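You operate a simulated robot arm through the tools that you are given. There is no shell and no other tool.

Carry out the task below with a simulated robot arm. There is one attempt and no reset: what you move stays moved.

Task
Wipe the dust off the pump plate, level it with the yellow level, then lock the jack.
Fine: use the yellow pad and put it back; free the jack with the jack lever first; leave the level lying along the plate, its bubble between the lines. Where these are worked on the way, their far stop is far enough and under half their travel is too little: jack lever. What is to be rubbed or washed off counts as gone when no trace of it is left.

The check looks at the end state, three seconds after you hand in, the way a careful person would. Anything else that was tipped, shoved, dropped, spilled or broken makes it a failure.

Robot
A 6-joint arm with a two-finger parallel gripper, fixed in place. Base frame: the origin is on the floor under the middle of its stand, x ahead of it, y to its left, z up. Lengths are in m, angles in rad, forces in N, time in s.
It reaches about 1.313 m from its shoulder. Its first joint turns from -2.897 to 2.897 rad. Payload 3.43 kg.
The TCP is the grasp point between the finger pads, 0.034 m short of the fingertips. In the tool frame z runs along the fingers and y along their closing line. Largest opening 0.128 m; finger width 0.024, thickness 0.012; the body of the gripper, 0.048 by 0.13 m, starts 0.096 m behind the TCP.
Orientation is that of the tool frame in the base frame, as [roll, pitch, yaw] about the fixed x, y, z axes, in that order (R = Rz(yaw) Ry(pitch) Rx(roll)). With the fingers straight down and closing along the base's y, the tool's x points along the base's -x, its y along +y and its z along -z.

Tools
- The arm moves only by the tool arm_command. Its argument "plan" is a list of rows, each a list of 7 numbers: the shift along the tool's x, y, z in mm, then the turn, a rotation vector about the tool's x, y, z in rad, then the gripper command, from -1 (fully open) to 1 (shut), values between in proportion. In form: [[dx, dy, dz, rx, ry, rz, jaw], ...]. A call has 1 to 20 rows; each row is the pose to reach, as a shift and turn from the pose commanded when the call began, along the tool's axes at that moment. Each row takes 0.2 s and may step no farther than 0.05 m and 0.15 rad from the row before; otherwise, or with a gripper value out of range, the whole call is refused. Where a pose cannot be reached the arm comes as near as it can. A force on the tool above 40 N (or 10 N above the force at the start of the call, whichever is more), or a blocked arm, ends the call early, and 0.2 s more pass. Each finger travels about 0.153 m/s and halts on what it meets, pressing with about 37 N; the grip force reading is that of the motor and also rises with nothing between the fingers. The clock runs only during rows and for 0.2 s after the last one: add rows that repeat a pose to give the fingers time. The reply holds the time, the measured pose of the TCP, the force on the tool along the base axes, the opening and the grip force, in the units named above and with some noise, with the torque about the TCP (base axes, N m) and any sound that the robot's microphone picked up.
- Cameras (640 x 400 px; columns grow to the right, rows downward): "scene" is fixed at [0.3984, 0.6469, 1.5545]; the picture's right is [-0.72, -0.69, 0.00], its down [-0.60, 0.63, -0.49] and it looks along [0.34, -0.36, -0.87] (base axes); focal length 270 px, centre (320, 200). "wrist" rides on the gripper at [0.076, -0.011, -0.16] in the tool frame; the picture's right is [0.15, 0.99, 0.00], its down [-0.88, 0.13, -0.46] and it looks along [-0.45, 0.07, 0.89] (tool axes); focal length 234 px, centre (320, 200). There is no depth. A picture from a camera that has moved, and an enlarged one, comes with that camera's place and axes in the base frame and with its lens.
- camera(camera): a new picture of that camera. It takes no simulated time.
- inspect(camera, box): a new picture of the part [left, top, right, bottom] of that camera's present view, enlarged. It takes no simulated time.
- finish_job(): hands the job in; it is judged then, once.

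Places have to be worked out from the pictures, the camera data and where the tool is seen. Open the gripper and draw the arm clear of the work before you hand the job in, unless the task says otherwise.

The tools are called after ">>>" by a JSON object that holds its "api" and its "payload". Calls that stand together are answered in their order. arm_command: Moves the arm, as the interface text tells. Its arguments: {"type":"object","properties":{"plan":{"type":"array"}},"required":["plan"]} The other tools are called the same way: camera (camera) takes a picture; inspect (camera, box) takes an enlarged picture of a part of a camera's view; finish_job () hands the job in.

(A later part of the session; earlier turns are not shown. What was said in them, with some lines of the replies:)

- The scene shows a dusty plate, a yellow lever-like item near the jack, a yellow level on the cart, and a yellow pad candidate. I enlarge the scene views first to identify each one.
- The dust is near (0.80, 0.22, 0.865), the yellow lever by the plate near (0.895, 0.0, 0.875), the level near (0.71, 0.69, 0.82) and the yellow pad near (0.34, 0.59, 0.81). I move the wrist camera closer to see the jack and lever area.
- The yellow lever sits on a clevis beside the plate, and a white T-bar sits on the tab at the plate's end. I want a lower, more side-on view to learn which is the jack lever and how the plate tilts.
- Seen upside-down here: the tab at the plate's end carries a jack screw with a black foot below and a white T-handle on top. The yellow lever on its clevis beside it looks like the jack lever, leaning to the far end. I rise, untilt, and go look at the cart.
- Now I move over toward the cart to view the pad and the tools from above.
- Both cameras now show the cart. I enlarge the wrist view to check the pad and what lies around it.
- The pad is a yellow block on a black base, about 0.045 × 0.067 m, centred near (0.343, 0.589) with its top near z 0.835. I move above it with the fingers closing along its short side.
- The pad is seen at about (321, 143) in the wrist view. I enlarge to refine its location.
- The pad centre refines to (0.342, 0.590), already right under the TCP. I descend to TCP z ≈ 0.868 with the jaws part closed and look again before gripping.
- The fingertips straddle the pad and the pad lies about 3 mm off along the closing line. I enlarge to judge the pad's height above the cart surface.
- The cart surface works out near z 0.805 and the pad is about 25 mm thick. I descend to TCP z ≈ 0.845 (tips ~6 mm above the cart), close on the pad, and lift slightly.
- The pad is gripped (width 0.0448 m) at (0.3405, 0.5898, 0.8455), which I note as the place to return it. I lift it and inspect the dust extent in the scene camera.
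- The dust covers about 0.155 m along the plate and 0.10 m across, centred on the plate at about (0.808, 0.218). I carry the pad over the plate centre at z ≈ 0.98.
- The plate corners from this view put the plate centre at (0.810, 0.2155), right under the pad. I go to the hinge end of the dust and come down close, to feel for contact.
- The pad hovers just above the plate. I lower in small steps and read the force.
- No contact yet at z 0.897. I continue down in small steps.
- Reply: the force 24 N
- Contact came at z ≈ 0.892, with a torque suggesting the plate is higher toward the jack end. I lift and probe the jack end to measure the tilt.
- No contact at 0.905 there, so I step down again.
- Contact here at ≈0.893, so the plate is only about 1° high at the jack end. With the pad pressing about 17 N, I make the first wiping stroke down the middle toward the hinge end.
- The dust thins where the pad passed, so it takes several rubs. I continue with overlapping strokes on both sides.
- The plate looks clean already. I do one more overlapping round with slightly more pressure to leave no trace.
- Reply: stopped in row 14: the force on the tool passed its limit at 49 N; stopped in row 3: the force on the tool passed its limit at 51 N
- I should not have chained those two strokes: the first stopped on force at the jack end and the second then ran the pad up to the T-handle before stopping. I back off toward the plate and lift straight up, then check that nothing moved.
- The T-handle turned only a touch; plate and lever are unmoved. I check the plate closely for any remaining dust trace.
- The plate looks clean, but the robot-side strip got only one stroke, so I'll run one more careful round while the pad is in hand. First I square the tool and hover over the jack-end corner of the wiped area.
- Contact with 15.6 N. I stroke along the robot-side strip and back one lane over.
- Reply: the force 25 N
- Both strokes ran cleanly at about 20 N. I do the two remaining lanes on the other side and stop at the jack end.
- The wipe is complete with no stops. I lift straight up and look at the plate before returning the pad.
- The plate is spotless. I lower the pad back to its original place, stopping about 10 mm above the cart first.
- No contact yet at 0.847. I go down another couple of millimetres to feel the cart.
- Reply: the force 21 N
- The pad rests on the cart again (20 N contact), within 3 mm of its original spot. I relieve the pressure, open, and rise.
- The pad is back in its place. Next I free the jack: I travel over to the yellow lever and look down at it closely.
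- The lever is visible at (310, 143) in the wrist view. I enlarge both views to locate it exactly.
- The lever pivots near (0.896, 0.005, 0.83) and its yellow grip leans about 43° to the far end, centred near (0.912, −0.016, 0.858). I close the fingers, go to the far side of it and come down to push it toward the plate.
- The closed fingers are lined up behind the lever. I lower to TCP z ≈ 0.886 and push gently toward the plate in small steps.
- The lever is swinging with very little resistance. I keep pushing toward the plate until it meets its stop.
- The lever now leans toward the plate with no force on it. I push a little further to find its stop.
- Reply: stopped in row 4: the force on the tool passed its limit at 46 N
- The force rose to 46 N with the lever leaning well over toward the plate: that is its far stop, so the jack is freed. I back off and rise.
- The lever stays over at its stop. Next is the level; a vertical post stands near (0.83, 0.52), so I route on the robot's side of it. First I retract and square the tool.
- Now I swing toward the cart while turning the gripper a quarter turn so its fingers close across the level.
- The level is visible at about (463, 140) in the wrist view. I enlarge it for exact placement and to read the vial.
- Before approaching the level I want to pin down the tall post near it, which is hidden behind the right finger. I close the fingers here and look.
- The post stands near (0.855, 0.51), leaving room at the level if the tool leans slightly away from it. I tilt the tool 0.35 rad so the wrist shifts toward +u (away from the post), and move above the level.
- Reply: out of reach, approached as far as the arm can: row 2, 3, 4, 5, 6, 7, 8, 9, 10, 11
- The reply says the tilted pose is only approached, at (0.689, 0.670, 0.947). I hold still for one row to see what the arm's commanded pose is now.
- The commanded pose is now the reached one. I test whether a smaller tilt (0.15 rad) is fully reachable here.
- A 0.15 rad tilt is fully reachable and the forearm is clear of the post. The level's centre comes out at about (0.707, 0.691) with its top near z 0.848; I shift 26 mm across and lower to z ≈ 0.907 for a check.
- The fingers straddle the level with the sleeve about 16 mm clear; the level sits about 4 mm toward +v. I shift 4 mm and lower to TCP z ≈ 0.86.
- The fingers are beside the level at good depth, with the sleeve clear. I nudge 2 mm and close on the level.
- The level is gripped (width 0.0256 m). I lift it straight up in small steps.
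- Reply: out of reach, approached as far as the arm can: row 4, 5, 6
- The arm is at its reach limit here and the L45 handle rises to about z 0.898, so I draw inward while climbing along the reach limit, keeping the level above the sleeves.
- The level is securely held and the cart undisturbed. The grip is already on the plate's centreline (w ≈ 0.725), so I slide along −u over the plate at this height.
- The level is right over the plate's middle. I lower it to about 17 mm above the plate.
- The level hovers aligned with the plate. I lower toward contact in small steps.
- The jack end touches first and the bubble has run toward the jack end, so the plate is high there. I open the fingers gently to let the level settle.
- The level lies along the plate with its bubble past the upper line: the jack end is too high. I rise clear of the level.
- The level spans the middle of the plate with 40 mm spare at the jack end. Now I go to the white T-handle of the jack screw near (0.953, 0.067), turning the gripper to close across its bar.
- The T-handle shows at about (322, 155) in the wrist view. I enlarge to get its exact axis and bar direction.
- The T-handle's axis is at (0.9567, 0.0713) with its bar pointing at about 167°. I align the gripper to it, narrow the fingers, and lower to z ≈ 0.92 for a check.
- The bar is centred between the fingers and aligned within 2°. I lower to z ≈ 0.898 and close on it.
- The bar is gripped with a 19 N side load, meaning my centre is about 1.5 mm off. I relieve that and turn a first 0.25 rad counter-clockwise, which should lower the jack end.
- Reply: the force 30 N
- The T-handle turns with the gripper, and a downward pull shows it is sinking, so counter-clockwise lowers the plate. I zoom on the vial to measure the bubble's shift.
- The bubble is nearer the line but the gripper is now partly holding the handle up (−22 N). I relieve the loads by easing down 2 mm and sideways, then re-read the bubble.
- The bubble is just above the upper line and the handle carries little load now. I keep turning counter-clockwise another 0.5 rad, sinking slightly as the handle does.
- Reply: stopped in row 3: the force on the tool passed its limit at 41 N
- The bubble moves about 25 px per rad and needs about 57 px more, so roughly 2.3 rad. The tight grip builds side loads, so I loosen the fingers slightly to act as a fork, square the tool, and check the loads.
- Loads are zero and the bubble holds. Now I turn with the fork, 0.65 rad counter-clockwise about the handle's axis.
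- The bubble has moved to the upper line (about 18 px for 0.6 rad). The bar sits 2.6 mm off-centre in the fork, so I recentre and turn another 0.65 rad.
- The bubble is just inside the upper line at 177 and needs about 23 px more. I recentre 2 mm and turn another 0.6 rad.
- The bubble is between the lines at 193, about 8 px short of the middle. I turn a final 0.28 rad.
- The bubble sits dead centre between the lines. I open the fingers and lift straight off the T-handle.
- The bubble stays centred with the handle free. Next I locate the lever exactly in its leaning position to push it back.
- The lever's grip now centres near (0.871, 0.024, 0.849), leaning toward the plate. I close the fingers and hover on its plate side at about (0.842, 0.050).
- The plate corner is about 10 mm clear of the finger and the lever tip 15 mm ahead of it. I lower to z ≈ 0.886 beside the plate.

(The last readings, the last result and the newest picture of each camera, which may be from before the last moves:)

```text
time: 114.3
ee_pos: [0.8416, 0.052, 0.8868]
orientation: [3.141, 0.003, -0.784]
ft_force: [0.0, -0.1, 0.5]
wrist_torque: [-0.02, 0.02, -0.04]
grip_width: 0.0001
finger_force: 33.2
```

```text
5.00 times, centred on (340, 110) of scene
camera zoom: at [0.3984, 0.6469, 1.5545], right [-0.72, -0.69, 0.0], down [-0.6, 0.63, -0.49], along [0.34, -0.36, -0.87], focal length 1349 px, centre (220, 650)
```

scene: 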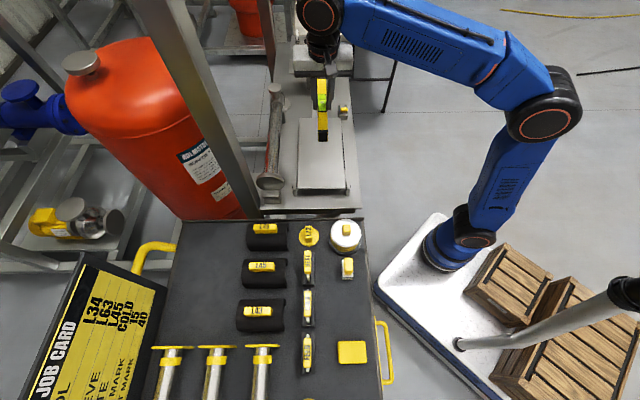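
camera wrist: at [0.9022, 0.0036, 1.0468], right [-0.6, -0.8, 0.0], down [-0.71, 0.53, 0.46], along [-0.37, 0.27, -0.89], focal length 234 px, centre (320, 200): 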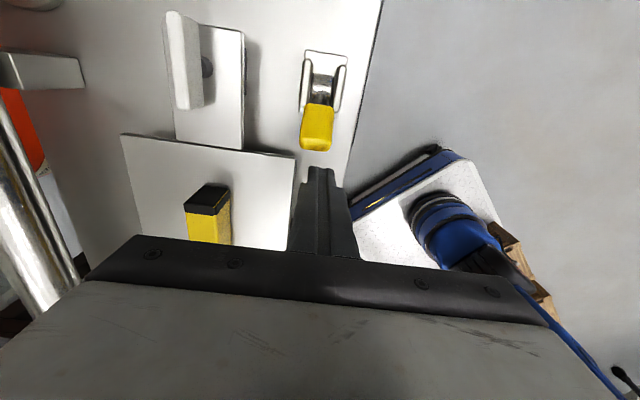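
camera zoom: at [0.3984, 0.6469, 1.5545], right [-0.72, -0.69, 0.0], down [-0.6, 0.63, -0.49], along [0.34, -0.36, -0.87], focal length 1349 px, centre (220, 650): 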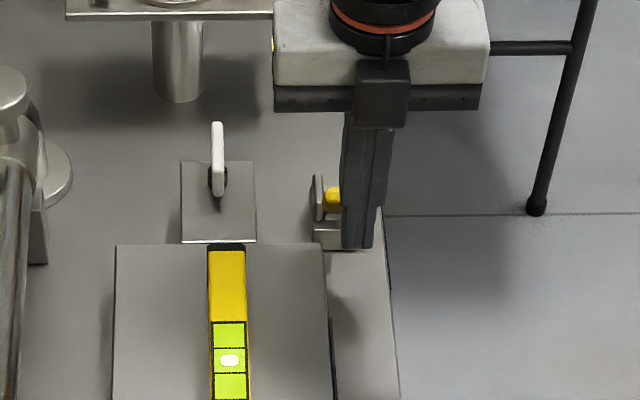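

The finger is about 6 mm to the robot side of the lever's centreline, so I shift 3 mm and push the lever back toward the far end in small steps.

>>> {"api": "arm_command", "payload": {"plan": [[0, -3, 0, 0, 0, 0, 1], [7, -3, 0, 0, 0, 0, 1], [14, -3, 0, 0, 0, 0, 1], [21, -3, 0, 0, 0, 0, 1], [28, -3, 0, 0, 0, 0, 1], [35, -3, 0, 0, 0, 0, 1], [42, -3, 0, 0, 0, 0, 1], [42, -3, 0, 0, 0, 0, 1]]}}

>>> {"api": "camera", "payload": {"camera": "wrist"}}

>>> {"api": "inspect", "payload": {"camera": "scene", "box": [300, 70, 380, 150]}}

```text
time: 116.1
ee_pos: [0.8725, 0.0228, 0.8856]
orientation: [3.141, 0.003, -0.785]
ft_force: [-0.4, -0.1, -0.1]
wrist_torque: [-0.02, 0.0, 0.01]
grip_width: 0.0
finger_force: 33.4
```

```text
taken
camera wrist: at [0.9338, -0.0251, 1.0459], right [-0.6, -0.8, 0.0], down [-0.71, 0.53, 0.46], along [-0.37, 0.27, -0.89], focal length 234 px, centre (320, 200)
```

wrist: 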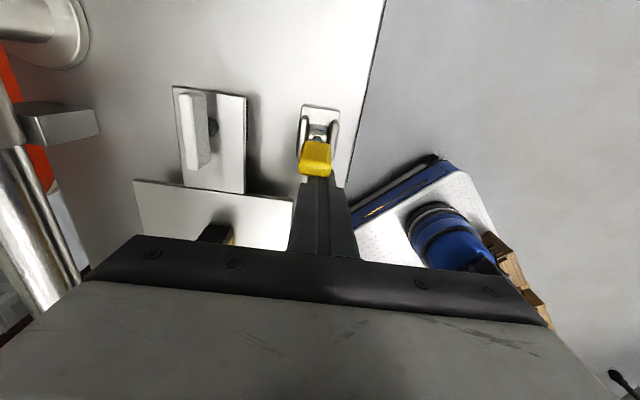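

```text
5.00 times, centred on (340, 110) of scene
camera zoom: at [0.3984, 0.6469, 1.5545], right [-0.72, -0.69, 0.0], down [-0.6, 0.63, -0.49], along [0.34, -0.36, -0.87], focal length 1349 px, centre (220, 650)
```

zoom: 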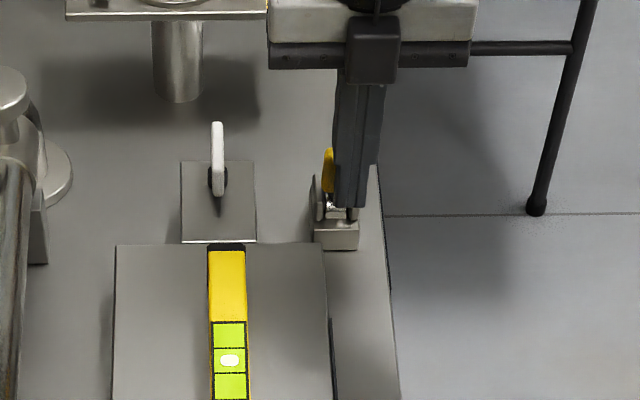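

The lever is about upright now. I continue pushing toward the far end until it meets its original stop.

>>> {"api": "arm_command", "payload": {"plan": [[6, 0, 0, 0, 0, 0, 1], [12, 0, 0, 0, 0, 0, 1], [18, 0, 0, 0, 0, 0, 1], [24, 0, 0, 0, 0, 0, 1], [28, 0, 0, 0, 0, 0, 1], [28, 0, 0, 0, 0, 0, 1]]}}

>>> {"api": "camera", "payload": {"camera": "wrist"}}

>>> {"api": "inspect", "payload": {"camera": "scene", "box": [300, 60, 380, 130]}}

```text
time: 117.5
ee_pos: [0.8926, 0.0037, 0.8853]
orientation: [3.141, 0.005, -0.785]
ft_force: [0.1, 0.1, 0.1]
wrist_torque: [-0.03, 0.01, -0.02]
grip_width: 0.0
finger_force: 33.0
```

```text
taken
camera wrist: at [0.9534, -0.0444, 1.0459], right [-0.6, -0.8, 0.0], down [-0.71, 0.53, 0.46], along [-0.37, 0.27, -0.89], focal length 234 px, centre (320, 200)
```

wrist: 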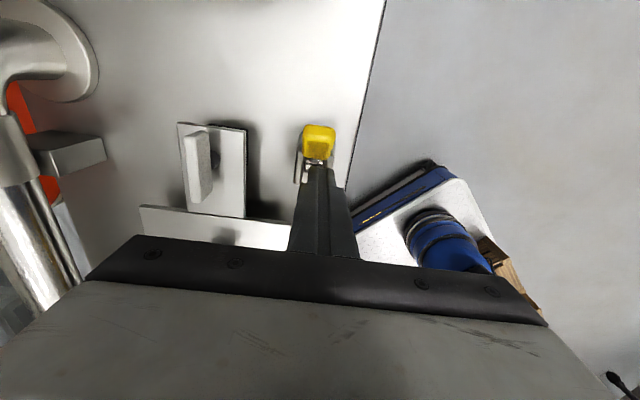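

```text
5.71 times, centred on (340, 95) of scene
camera zoom: at [0.3984, 0.6469, 1.5545], right [-0.72, -0.69, 0.0], down [-0.6, 0.63, -0.49], along [0.34, -0.36, -0.87], focal length 1542 px, centre (206, 800)
```

zoom: 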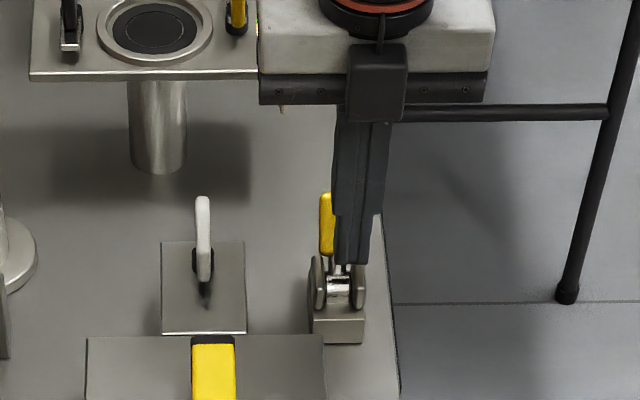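

The lever has passed over to the far side with no resistance yet. I push on gently to reach its stop.

>>> {"api": "arm_command", "payload": {"plan": [[3, 0, 0, 0, 0, 0, 1], [6, 0, 0, 0, 0, 0, 1], [9, 0, 0, 0, 0, 0, 1], [12, 0, 0, 0, 0, 0, 1], [15, 0, 0, 0, 0, 0, 1], [15, 0, 0, 0, 0, 0, 1]]}}

>>> {"api": "camera", "payload": {"camera": "wrist"}}

>>> {"api": "inspect", "payload": {"camera": "scene", "box": [300, 60, 380, 130]}}

```text
time: 118.9
ee_pos: [0.9025, -0.0044, 0.8875]
orientation: [3.141, 0.006, -0.784]
ft_force: [-15.3, 13.7, 7.0]
wrist_torque: [0.51, 0.38, -0.13]
grip_width: 0.0002
finger_force: 33.4
stopped in row 6: the force on the tool passed its limit at 42 N (the readings are from after the stop); the commanded pose is now the measured one
```

```text
taken
camera wrist: at [0.9625, -0.0524, 1.0471], right [-0.59, -0.8, 0.0], down [-0.71, 0.53, 0.46], along [-0.37, 0.28, -0.89], focal length 234 px, centre (320, 200)
```

wrist: 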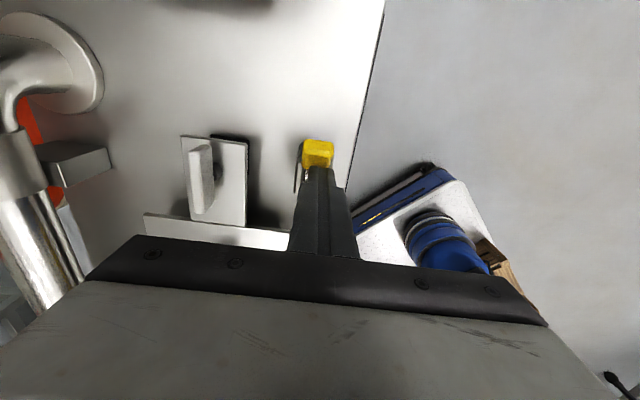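

```text
5.71 times, centred on (340, 95) of scene
camera zoom: at [0.3984, 0.6469, 1.5545], right [-0.72, -0.69, 0.0], down [-0.6, 0.63, -0.49], along [0.34, -0.36, -0.87], focal length 1542 px, centre (206, 800)
```

zoom: 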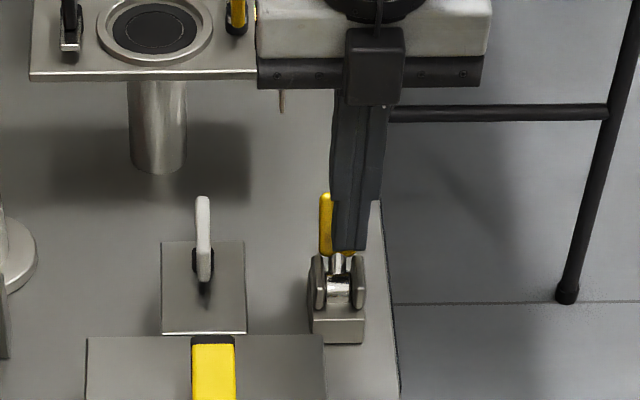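

The lever hit its stop with 42 N, back where it started: the jack is locked. I back off, rise, and check the lever, level and bubble.

>>> {"api": "arm_command", "payload": {"plan": [[-6, 0, -1, 0, 0, 0, 1], [-12, 0, -4, 0, 0, 0, 1], [-12, 0, -40, 0, 0, 0, 1], [-12, 0, -85, 0, 0, 0, 1], [-12, 0, -120, 0, 0, 0, 1], [-12, 0, -120, 0, 0, 0, 1]]}}

>>> {"api": "inspect", "payload": {"camera": "scene", "box": [280, 80, 370, 140]}}

>>> {"api": "inspect", "payload": {"camera": "scene", "box": [316, 130, 338, 154]}}

>>> {"api": "camera", "payload": {"camera": "wrist"}}

```text
time: 120.3
ee_pos: [0.8948, 0.0039, 1.0068]
orientation: [3.141, 0.008, -0.784]
ft_force: [-0.6, -0.1, -0.3]
wrist_torque: [0.03, 0.03, -0.01]
grip_width: 0.0
finger_force: 33.2
```

```text
6.67 times, centred on (325, 110) of scene
camera zoom: at [0.3984, 0.6469, 1.5545], right [-0.72, -0.69, 0.0], down [-0.6, 0.63, -0.49], along [0.34, -0.36, -0.87], focal length 1799 px, centre (287, 800)
```

zoom: 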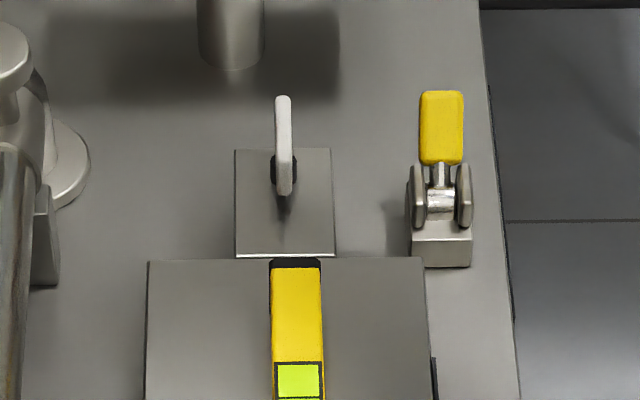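

```text
16.00 times, centred on (327, 142) of scene
camera zoom: at [0.3984, 0.6469, 1.5545], right [-0.72, -0.69, 0.0], down [-0.6, 0.63, -0.49], along [0.34, -0.36, -0.87], focal length 4317 px, centre (208, 1128)
```

zoom: 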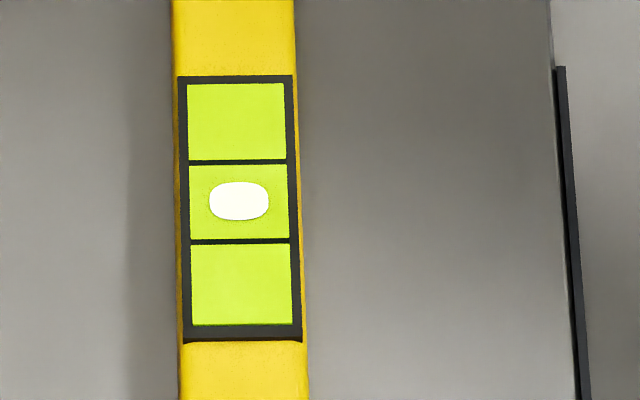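

```text
taken
camera wrist: at [0.9553, -0.0442, 1.1669], right [-0.59, -0.8, 0.0], down [-0.71, 0.53, 0.46], along [-0.37, 0.28, -0.89], focal length 234 px, centre (320, 200)
```

wrist: 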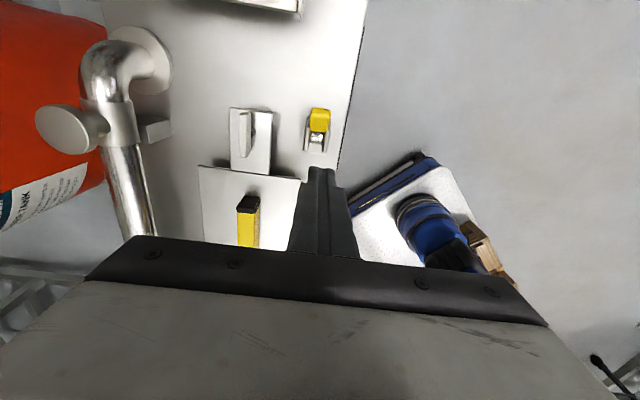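

The lever is exactly back at its locked position and the bubble is centred. I open the gripper and withdraw toward the robot, clear of the work.

>>> {"api": "arm_command", "payload": {"plan": [[0, 0, -25, 0, 0, 0, 0], [-20, 28, -45, 0, 0, 0, -1], [-45, 63, -65, 0, 0, 0, -1], [-70, 98, -85, 0, 0, 0, -1], [-95, 133, -100, 0, 0, 0, -1], [-120, 169, -115, 0, 0, 0, -1], [-145, 205, -120, 0, 0, 0, -1], [-170, 240, -120, 0, 0, 0, -1], [-170, 240, -120, 0, 0, 0, -1]]}}

>>> {"api": "camera", "payload": {"camera": "scene"}}

>>> {"api": "camera", "payload": {"camera": "wrist"}}

>>> {"api": "inspect", "payload": {"camera": "scene", "box": [270, 80, 380, 210]}}

>>> {"api": "inspect", "payload": {"camera": "scene", "box": [200, 210, 400, 390]}}

```text
time: 122.3
ee_pos: [0.6072, -0.0471, 1.1263]
orientation: [3.141, 0.007, -0.784]
ft_force: [0.8, -0.3, 0.4]
wrist_torque: [0.01, 0.01, -0.01]
grip_width: 0.128
finger_force: 0.0
```

```text
taken
```

scene: 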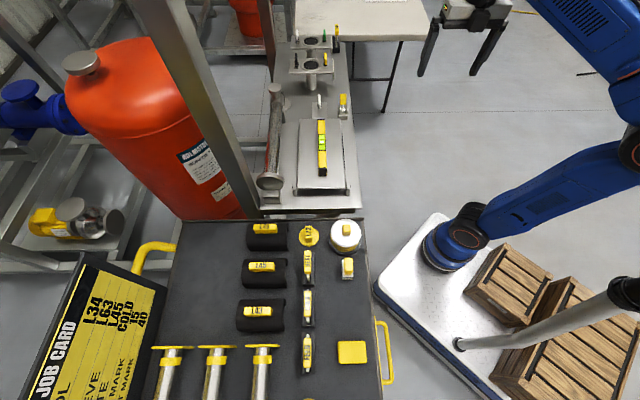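

```text
taken
camera wrist: at [0.6681, -0.0949, 1.2868], right [-0.6, -0.8, 0.0], down [-0.71, 0.53, 0.46], along [-0.37, 0.28, -0.89], focal length 234 px, centre (320, 200)
```

wrist: 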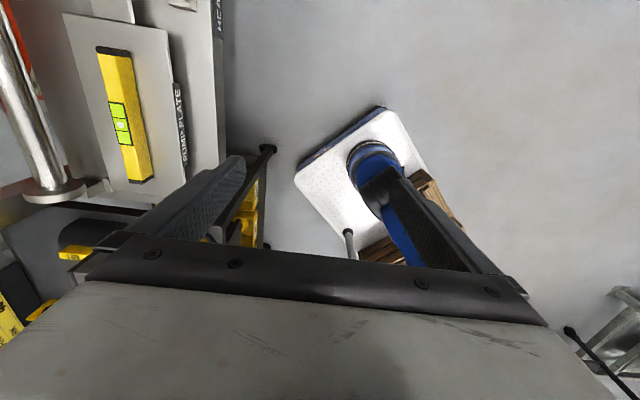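

```text
3.08 times, centred on (325, 145) of scene
camera zoom: at [0.3984, 0.6469, 1.5545], right [-0.72, -0.69, 0.0], down [-0.6, 0.63, -0.49], along [0.34, -0.36, -0.87], focal length 830 px, centre (305, 369)
```

zoom: 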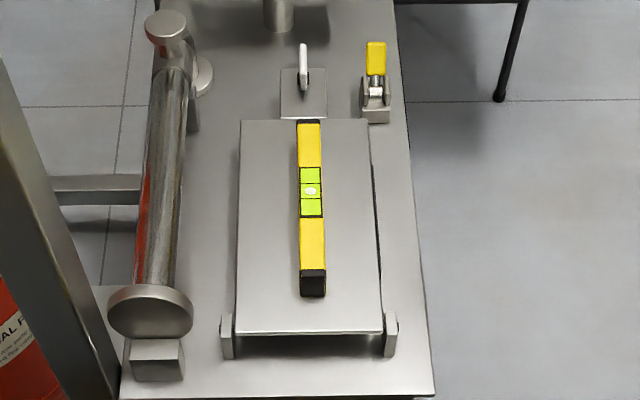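

```text
2.22 times, centred on (300, 300) of scene
camera zoom: at [0.3984, 0.6469, 1.5545], right [-0.72, -0.69, 0.0], down [-0.6, 0.63, -0.49], along [0.34, -0.36, -0.87], focal length 600 px, centre (364, -22)
```

zoom: 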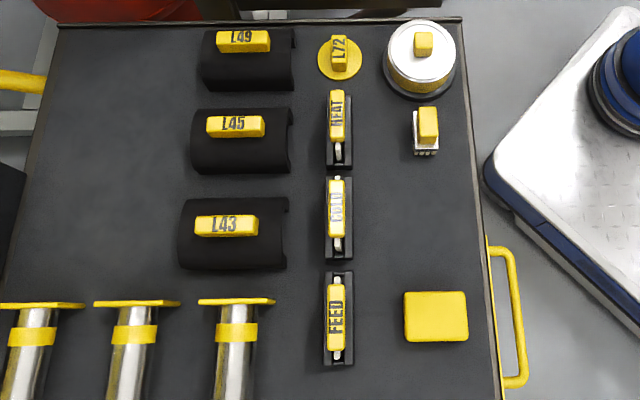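

Everything is in place: plate clean, level lying along it, lever locked, pad back, and the rest of the cart unmoved. One last close look at the plate and bubble before handing in.

>>> {"api": "inspect", "payload": {"camera": "scene", "box": [296, 112, 350, 190]}}

>>> {"api": "inspect", "payload": {"camera": "wrist", "box": [50, 0, 220, 210]}}

```text
5.13 times, centred on (323, 151) of scene
camera zoom: at [0.3984, 0.6469, 1.5545], right [-0.72, -0.69, 0.0], down [-0.6, 0.63, -0.49], along [0.34, -0.36, -0.87], focal length 1384 px, centre (305, 451)
```

zoom: 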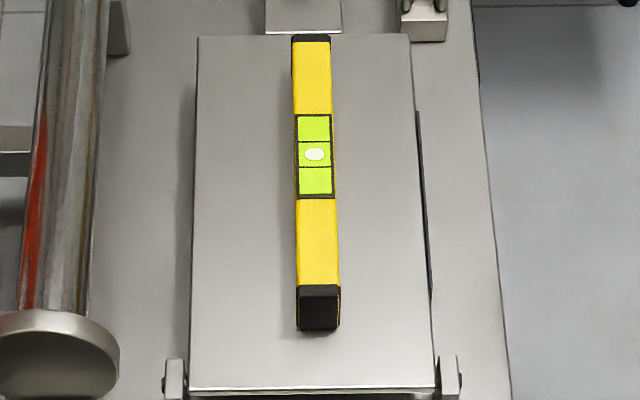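

```text
1.90 times, centred on (135, 105) of wrist
camera zoom: at [0.6681, -0.0949, 1.2868], right [-0.6, -0.8, 0.0], down [-0.71, 0.53, 0.46], along [-0.37, 0.28, -0.89], focal length 446 px, centre (672, 381)
```

zoom: 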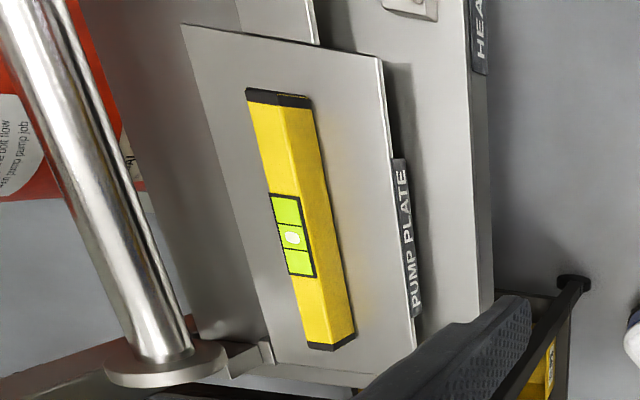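

Both views show a clean plate and the bubble centred between its lines, and the arm is open and clear of the work. I hand the job in.

>>> {"api": "finish_job", "payload": {}}

```text
The job is handed in.
```

The job is handed in. The last pictures show each part of the task done:

- **Wiping:** I wiped the pump plate with the yellow pad and no dust shows. The pad is back on the cart within about 3 mm of where it was.
- **Levelling:** I freed the jack by pushing the jack lever to its far stop. I then turned the white T-handle counter-clockwise until the bubble sat midway between the lines. The yellow level is lying along the plate.
- **Locking:** I pushed the jack lever back to its original stop, and the bubble stayed centred.

**Contact during wiping:** one stroke ran on too far and pushed against the T-handle until the force limit stopped the arm at about 51 N. That turned the T-handle slightly before I had freed the jack. The plate and lever did not move, and I set the T-handle properly later when levelling.

The rest of the cart looks undisturbed, and the arm is drawn clear with the gripper open.
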